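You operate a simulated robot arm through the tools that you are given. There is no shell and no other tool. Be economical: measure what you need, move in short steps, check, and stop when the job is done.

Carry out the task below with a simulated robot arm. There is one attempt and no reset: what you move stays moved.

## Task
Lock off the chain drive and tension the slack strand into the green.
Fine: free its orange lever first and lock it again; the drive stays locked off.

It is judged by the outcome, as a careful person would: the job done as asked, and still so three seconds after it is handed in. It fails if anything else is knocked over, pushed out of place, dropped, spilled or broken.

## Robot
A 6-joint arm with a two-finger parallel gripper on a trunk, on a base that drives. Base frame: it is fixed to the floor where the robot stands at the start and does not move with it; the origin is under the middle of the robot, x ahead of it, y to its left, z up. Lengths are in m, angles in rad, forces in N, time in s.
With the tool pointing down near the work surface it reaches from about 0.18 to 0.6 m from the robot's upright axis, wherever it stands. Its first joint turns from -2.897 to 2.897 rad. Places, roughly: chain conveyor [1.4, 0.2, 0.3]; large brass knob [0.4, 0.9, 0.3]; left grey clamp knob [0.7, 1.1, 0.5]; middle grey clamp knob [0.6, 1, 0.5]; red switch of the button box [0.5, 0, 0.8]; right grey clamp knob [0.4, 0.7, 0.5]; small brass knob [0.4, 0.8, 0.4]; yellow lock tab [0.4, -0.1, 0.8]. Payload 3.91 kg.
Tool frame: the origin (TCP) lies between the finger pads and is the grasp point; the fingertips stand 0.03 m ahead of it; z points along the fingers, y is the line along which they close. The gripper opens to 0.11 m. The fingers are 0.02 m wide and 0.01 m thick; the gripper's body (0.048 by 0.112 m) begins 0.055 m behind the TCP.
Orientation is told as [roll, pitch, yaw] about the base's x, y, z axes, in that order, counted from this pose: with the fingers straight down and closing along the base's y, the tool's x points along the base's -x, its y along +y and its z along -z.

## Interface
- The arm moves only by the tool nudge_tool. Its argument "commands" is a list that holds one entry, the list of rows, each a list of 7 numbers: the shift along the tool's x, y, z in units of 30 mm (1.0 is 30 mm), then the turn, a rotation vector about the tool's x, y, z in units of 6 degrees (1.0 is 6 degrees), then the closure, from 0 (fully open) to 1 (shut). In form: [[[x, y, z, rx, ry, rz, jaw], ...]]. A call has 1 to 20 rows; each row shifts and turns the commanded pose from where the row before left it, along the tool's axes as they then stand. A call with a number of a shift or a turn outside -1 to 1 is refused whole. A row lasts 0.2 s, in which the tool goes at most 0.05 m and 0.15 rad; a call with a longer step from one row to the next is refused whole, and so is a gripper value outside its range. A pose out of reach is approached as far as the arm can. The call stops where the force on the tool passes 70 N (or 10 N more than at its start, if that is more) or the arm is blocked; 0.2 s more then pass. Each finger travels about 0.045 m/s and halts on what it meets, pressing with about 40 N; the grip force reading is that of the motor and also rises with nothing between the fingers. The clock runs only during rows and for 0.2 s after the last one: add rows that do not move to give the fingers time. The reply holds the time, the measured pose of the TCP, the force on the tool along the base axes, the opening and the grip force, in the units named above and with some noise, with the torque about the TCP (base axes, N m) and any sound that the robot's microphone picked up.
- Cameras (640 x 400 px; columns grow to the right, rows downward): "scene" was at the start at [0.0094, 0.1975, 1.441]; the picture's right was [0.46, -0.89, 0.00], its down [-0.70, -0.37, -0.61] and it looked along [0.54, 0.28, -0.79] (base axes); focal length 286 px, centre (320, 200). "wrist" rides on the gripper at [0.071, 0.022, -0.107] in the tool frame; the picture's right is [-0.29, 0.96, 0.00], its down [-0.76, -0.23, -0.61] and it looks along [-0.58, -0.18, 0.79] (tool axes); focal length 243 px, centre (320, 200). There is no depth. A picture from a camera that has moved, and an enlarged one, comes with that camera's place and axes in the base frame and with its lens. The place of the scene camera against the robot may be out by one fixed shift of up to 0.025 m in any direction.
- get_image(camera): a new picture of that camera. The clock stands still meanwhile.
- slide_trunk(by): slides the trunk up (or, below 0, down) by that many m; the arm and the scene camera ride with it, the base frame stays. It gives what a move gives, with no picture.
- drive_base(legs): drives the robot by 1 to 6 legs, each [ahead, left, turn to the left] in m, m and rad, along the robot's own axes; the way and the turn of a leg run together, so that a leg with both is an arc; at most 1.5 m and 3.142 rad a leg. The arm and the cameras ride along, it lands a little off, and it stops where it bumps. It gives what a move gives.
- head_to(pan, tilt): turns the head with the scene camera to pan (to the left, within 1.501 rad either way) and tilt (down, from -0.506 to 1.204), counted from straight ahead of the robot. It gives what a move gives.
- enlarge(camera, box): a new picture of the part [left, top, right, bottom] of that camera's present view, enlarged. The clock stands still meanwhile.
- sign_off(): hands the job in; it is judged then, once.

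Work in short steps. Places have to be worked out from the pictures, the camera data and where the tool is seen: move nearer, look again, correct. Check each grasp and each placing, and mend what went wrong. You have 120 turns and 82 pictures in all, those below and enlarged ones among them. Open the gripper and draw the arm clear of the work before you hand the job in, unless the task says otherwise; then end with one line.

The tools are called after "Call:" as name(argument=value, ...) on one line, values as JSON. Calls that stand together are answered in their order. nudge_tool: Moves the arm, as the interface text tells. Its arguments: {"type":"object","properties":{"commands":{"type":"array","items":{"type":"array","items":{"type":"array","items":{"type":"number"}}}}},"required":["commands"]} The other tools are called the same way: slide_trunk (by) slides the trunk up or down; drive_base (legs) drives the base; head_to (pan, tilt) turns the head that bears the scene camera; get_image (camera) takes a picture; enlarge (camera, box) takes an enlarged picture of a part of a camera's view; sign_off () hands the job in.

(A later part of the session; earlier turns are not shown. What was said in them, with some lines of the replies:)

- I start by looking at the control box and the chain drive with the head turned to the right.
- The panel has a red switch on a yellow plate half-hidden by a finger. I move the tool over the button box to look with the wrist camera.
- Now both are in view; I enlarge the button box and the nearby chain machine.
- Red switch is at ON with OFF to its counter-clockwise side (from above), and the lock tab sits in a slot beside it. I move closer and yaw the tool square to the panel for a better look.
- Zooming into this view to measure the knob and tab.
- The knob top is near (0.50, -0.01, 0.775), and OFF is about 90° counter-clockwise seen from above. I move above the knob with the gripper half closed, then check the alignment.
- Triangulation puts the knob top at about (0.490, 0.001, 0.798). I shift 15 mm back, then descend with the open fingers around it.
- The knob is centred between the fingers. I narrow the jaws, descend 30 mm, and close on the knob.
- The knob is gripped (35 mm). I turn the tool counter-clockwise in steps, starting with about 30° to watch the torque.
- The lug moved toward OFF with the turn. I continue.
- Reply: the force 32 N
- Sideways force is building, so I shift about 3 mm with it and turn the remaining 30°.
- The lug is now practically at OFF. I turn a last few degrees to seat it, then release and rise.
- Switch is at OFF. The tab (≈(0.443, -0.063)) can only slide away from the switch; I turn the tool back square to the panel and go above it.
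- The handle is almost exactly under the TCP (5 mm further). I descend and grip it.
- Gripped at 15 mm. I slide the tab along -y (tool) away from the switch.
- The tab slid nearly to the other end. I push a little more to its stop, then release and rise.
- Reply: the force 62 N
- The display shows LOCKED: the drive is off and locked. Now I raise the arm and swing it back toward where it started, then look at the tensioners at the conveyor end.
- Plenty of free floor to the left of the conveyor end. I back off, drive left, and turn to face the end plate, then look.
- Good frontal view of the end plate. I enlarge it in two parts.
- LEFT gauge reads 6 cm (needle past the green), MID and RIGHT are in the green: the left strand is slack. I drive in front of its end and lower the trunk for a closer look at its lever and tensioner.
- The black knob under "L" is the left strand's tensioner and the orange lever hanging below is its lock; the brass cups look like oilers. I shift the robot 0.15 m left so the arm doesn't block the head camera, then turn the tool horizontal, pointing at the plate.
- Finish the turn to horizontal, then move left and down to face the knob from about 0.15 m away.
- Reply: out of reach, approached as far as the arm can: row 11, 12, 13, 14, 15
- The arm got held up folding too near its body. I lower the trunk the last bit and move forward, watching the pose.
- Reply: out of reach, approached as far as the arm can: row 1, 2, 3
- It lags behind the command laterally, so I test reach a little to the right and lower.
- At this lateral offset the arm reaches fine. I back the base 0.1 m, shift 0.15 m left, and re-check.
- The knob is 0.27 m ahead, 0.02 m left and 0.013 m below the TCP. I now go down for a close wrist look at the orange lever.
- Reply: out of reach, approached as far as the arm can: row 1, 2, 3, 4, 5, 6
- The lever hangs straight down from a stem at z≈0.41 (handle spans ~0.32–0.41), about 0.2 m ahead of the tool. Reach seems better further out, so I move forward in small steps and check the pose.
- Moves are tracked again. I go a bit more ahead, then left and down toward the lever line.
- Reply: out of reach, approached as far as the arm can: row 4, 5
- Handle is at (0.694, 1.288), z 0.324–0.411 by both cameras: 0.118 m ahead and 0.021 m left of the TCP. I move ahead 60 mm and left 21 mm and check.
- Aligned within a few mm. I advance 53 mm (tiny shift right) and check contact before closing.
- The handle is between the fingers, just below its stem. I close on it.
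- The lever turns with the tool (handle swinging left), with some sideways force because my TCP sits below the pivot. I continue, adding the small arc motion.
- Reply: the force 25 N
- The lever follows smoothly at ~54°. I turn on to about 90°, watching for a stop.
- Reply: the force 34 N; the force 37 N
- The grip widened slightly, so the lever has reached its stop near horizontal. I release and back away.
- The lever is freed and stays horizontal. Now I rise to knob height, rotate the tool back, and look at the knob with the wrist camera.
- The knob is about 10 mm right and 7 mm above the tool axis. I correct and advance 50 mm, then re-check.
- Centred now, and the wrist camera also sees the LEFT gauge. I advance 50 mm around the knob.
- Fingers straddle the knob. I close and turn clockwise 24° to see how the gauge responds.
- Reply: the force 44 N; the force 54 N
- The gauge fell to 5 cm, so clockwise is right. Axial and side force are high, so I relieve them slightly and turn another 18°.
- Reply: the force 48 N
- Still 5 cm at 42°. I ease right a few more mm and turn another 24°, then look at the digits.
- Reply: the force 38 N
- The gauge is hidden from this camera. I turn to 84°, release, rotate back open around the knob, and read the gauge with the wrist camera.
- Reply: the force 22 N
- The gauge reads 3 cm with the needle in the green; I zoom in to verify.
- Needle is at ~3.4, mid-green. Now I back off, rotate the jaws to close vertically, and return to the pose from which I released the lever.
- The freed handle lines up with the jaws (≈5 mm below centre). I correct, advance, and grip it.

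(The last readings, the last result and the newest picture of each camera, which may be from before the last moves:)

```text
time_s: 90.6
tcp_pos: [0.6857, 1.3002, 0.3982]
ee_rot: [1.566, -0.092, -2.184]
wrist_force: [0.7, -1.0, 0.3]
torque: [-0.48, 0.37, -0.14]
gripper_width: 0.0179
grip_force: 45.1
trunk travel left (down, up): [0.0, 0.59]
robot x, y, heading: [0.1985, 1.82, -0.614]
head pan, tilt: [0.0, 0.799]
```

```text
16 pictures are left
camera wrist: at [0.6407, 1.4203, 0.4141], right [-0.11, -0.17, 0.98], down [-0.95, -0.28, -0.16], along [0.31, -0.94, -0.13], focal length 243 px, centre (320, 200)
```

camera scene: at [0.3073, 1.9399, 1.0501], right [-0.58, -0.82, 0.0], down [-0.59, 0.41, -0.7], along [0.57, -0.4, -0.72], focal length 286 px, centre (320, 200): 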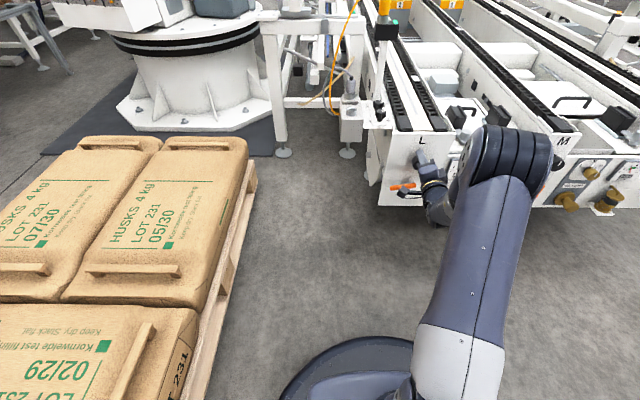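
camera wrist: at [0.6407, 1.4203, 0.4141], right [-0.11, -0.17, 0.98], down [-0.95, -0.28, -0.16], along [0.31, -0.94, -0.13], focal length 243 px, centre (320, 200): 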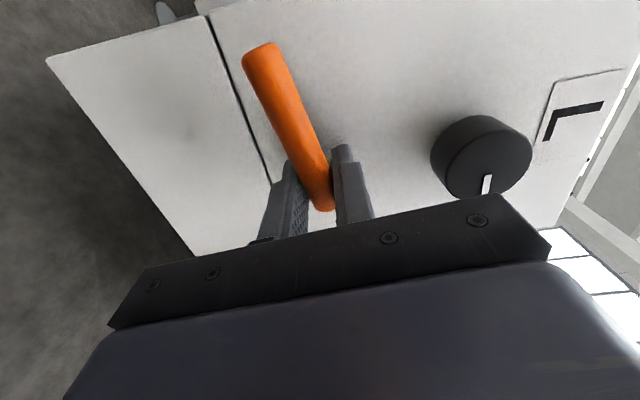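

Gripped. I turn the lever back down with the reverse arc.

Call:
nudge_tool(commands=[[[0, -0.04, 0, 0, 0, -1, 1], [0, -0.04, 0, 0, 0, -1, 1], [0, -0.04, 0, 0, 0, -1, 1], [0, -0.04, 0, 0, 0, -1, 1], [0, -0.04, 0, 0, 0, -1, 1]]])

Call:
nudge_tool(commands=[[[0, -0.04, 0, 0, 0, -1, 1], [0, -0.04, 0, 0, 0, -1, 1], [0, -0.04, 0, 0, 0, -1, 1], [0, -0.04, 0, 0, 0, -1, 1], [0, -0.04, 0, 0, 0, -1, 1]]])

Call:
enlarge(camera="scene", box=[365, 130, 525, 230])

```text
time_s: 91.8
tcp_pos: [0.6848, 1.299, 0.3961]
ee_rot: [1.573, -0.619, -2.186]
wrist_force: [-2.0, 3.3, 23.1]
torque: [0.21, 0.49, 0.85]
gripper_width: 0.0165
grip_force: 44.8
trunk travel left (down, up): [0.0, 0.59]
robot x, y, heading: [0.1983, 1.8194, -0.61]
head pan, tilt: [0.0, 0.799]
```

```text
time_s: 93.0
tcp_pos: [0.6836, 1.2974, 0.3941]
ee_rot: [1.584, -1.145, -2.192]
wrist_force: [5.2, 16.6, 34.5]
torque: [0.23, 0.62, 0.41]
gripper_width: 0.0166
grip_force: 45.0
trunk travel left (down, up): [0.0, 0.59]
robot x, y, heading: [0.1997, 1.8172, -0.612]
head pan, tilt: [0.0, 0.799]
```

```text
4.00 times, centred on (445, 180) of scene
camera zoom: at [0.3057, 1.944, 1.0501], right [-0.58, -0.82, 0.0], down [-0.59, 0.41, -0.7], along [0.57, -0.4, -0.72], focal length 1145 px, centre (-180, 280)
```

zoom: 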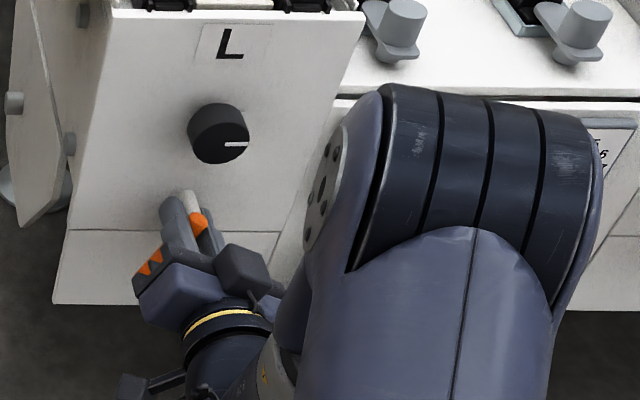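

The lever follows. I finish the last ~30° to the vertical stop, easing slightly upward.

Call:
nudge_tool(commands=[[[-0.07, -0.03, 0, 0, 0, -1, 1], [0, -0.04, 0, 0, 0, -1, 1], [0, -0.04, 0, 0, 0, -1, 1], [0, -0.04, 0, 0, 0, -1, 1], [0, 0, 0, 0, 0, -0.8, 1]]])

Call:
get_image(camera="wrist")

```text
time_s: 94.2
tcp_pos: [0.6845, 1.2932, 0.3907]
ee_rot: [-1.409, -1.517, 0.824]
wrist_force: [-9.2, 15.2, 10.0]
torque: [0.62, -0.71, 0.0]
gripper_width: 0.0169
grip_force: 45.7
out of reach, approached as far as the arm can: row 5
trunk travel left (down, up): [0.0, 0.59]
robot x, y, heading: [0.1998, 1.8185, -0.609]
head pan, tilt: [0.0, 0.799]
stopped in row 5: the force on the tool passed its limit (the readings are from after the stop); the commanded pose is now the measured one
```

```text
14 pictures are left
camera wrist: at [0.6045, 1.3666, 0.3194], right [0.54, 0.81, 0.24], down [-0.61, 0.17, 0.78], along [0.59, -0.56, 0.58], focal length 243 px, centre (320, 200)
```

wrist: 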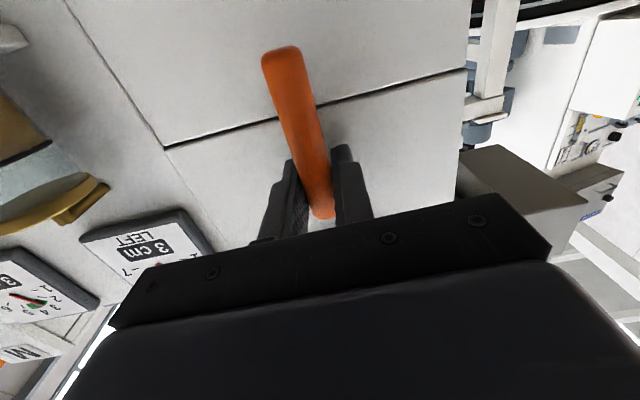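

The lever hit its stop at vertical, and the gauge still shows 3 cm. I release and withdraw.

Call:
nudge_tool(commands=[[[0, 0, 0, 0, 0, 0, 0.7], [0, 0, 0, 0, 0, 0, 0.5], [0, 0, -0.8, 0, 0, 0, 0.5], [0, 0, -0.8, 0, 0, 0, 0.5], [0, 0, -0.8, 0, 0, 0, 0.5], [0, 0, -0.8, 0, 0, 0, 0.5]]])

Call:
get_image(camera="wrist")

Call:
enlarge(camera="scene", box=[365, 130, 525, 230])

```text
time_s: 95.7
tcp_pos: [0.6038, 1.3123, 0.4046]
ee_rot: [-1.237, -1.524, 0.659]
wrist_force: [0.6, -0.6, 0.0]
torque: [0.02, 0.03, -0.01]
gripper_width: 0.055
grip_force: 0.1
out of reach, approached as far as the arm can: row 4, 5, 6
trunk travel left (down, up): [0.0, 0.59]
robot x, y, heading: [0.1976, 1.8156, -0.614]
head pan, tilt: [0.0, 0.799]
```

```text
13 pictures are left
camera wrist: at [0.524, 1.3858, 0.3348], right [0.53, 0.81, 0.25], down [-0.61, 0.16, 0.78], along [0.59, -0.56, 0.58], focal length 243 px, centre (320, 200)
```

wrist: 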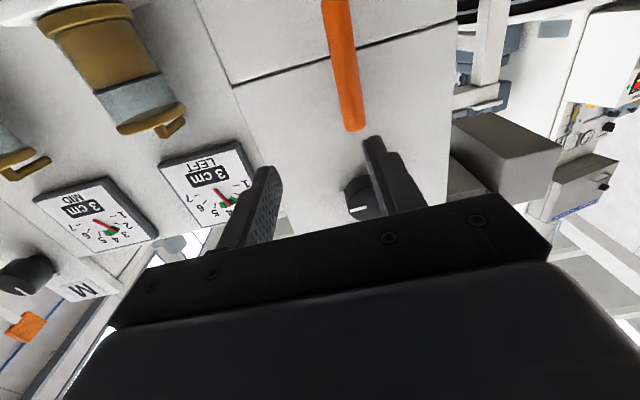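

```text
4.00 times, centred on (445, 180) of scene
camera zoom: at [0.3068, 1.9426, 1.0501], right [-0.57, -0.82, 0.0], down [-0.59, 0.41, -0.7], along [0.57, -0.4, -0.72], focal length 1145 px, centre (-180, 280)
```

zoom: 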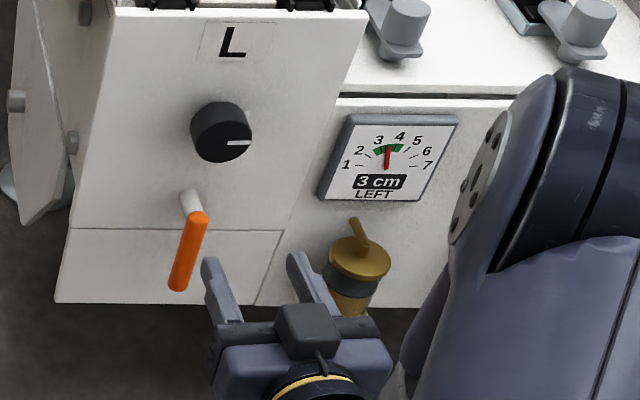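

Lever is vertical again and the LEFT needle sits mid-green at 3 cm. I back the robot away, open the gripper, and check the box's display once more.

Call:
drive_base(legs=[[-0.25, 0, 0]])

Call:
nudge_tool(commands=[[[0, 0, 0, 0, 0, 0, 0], [0, 0, 0, 0, 0, 0, 0], [0, 0, 0, 0, 0, 0, 0]]])

Call:
slide_trunk(by=0.4)

Call:
head_to(pan=-0.3, tilt=0.6)

Call:
get_image(camera="scene")

```text
time_s: 97.5
tcp_pos: [0.4011, 1.4573, 0.4058]
ee_rot: [-1.234, -1.524, 0.658]
wrist_force: [0.0, 0.6, -0.1]
torque: [-0.02, 0.0, 0.01]
gripper_width: 0.055
grip_force: 0.1
trunk travel left (down, up): [0.0, 0.59]
robot x, y, heading: [-0.0043, 1.9614, -0.606]
head pan, tilt: [0.0, 0.799]
```

```text
time_s: 98.3
tcp_pos: [0.4007, 1.4568, 0.4052]
ee_rot: [-1.235, -1.525, 0.66]
wrist_force: [0.3, -0.7, 0.1]
torque: [-0.02, 0.02, -0.01]
gripper_width: 0.1101
grip_force: 0.0
trunk travel left (down, up): [0.0, 0.59]
robot x, y, heading: [-0.0039, 1.9634, -0.611]
head pan, tilt: [0.0, 0.799]
```

```text
time_s: 102.1
tcp_pos: [0.4009, 1.4561, 0.8067]
ee_rot: [-1.234, -1.524, 0.659]
wrist_force: [-0.8, -0.2, -0.1]
torque: [0.01, 0.01, 0.0]
gripper_width: 0.11
grip_force: 0.2
trunk travel left (down, up): [-0.4, 0.19]
robot x, y, heading: [-0.0074, 1.9654, -0.613]
head pan, tilt: [0.0, 0.799]
```

```text
time_s: 102.9
tcp_pos: [0.4012, 1.4563, 0.8054]
ee_rot: [-1.236, -1.525, 0.658]
wrist_force: [0.2, -0.6, -0.4]
torque: [0.03, -0.02, 0.04]
gripper_width: 0.1103
grip_force: 0.2
trunk travel left (down, up): [-0.4, 0.19]
robot x, y, heading: [-0.0072, 1.9627, -0.613]
head pan, tilt: [-0.3, 0.6]
```

```text
11 pictures are left
camera scene: at [0.0898, 2.0626, 1.4669], right [-0.79, -0.61, 0.0], down [-0.35, 0.45, -0.82], along [0.51, -0.65, -0.57], focal length 286 px, centre (320, 200)
```

scene: 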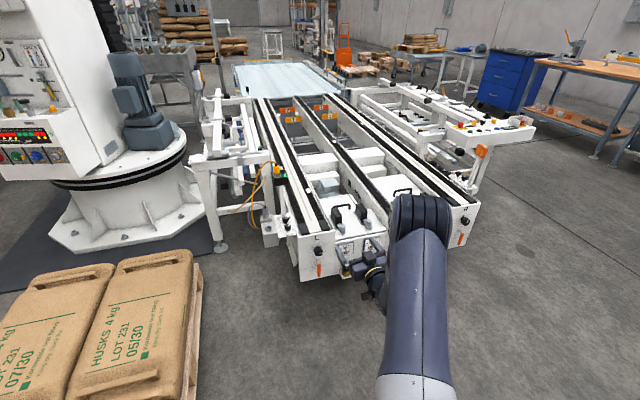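

Call:
enlarge(camera="scene", box=[440, 100, 540, 163])

Call:
enlarge(camera="scene", box=[280, 210, 400, 290])

```text
6.35 times, centred on (490, 132) of scene
camera zoom: at [0.0898, 2.0626, 1.4669], right [-0.79, -0.61, 0.0], down [-0.35, 0.45, -0.82], along [0.51, -0.65, -0.57], focal length 1818 px, centre (-759, 635)
```

zoom: 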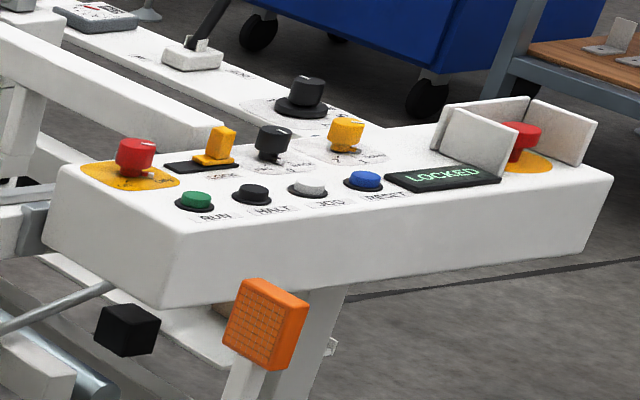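

```text
5.00 times, centred on (340, 250) of scene
camera zoom: at [0.0898, 2.0626, 1.4669], right [-0.79, -0.61, 0.0], down [-0.35, 0.45, -0.82], along [0.51, -0.65, -0.57], focal length 1432 px, centre (220, -50)
```

zoom: 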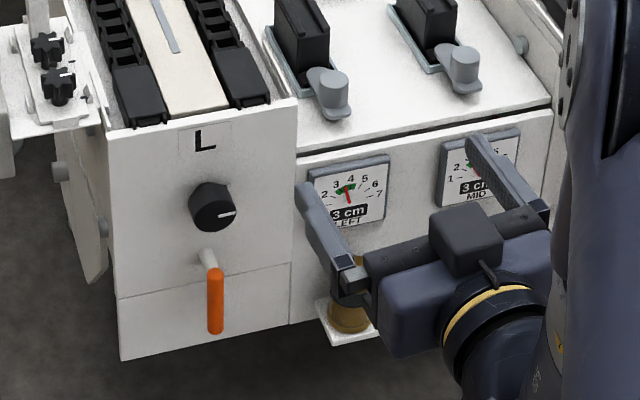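

The display still reads LOCKED, the LEFT gauge is in the green, the lever is locked, and the arm is clear. I hand the job in.

Call:
sign_off()

```text
The job is handed in.
```

The chain drive is off and locked (the display reads LOCKED), and the slack left strand is tensioned to 3 cm, with the needle mid-green. Its orange lever is locked again, and the arm is clear with the gripper open.
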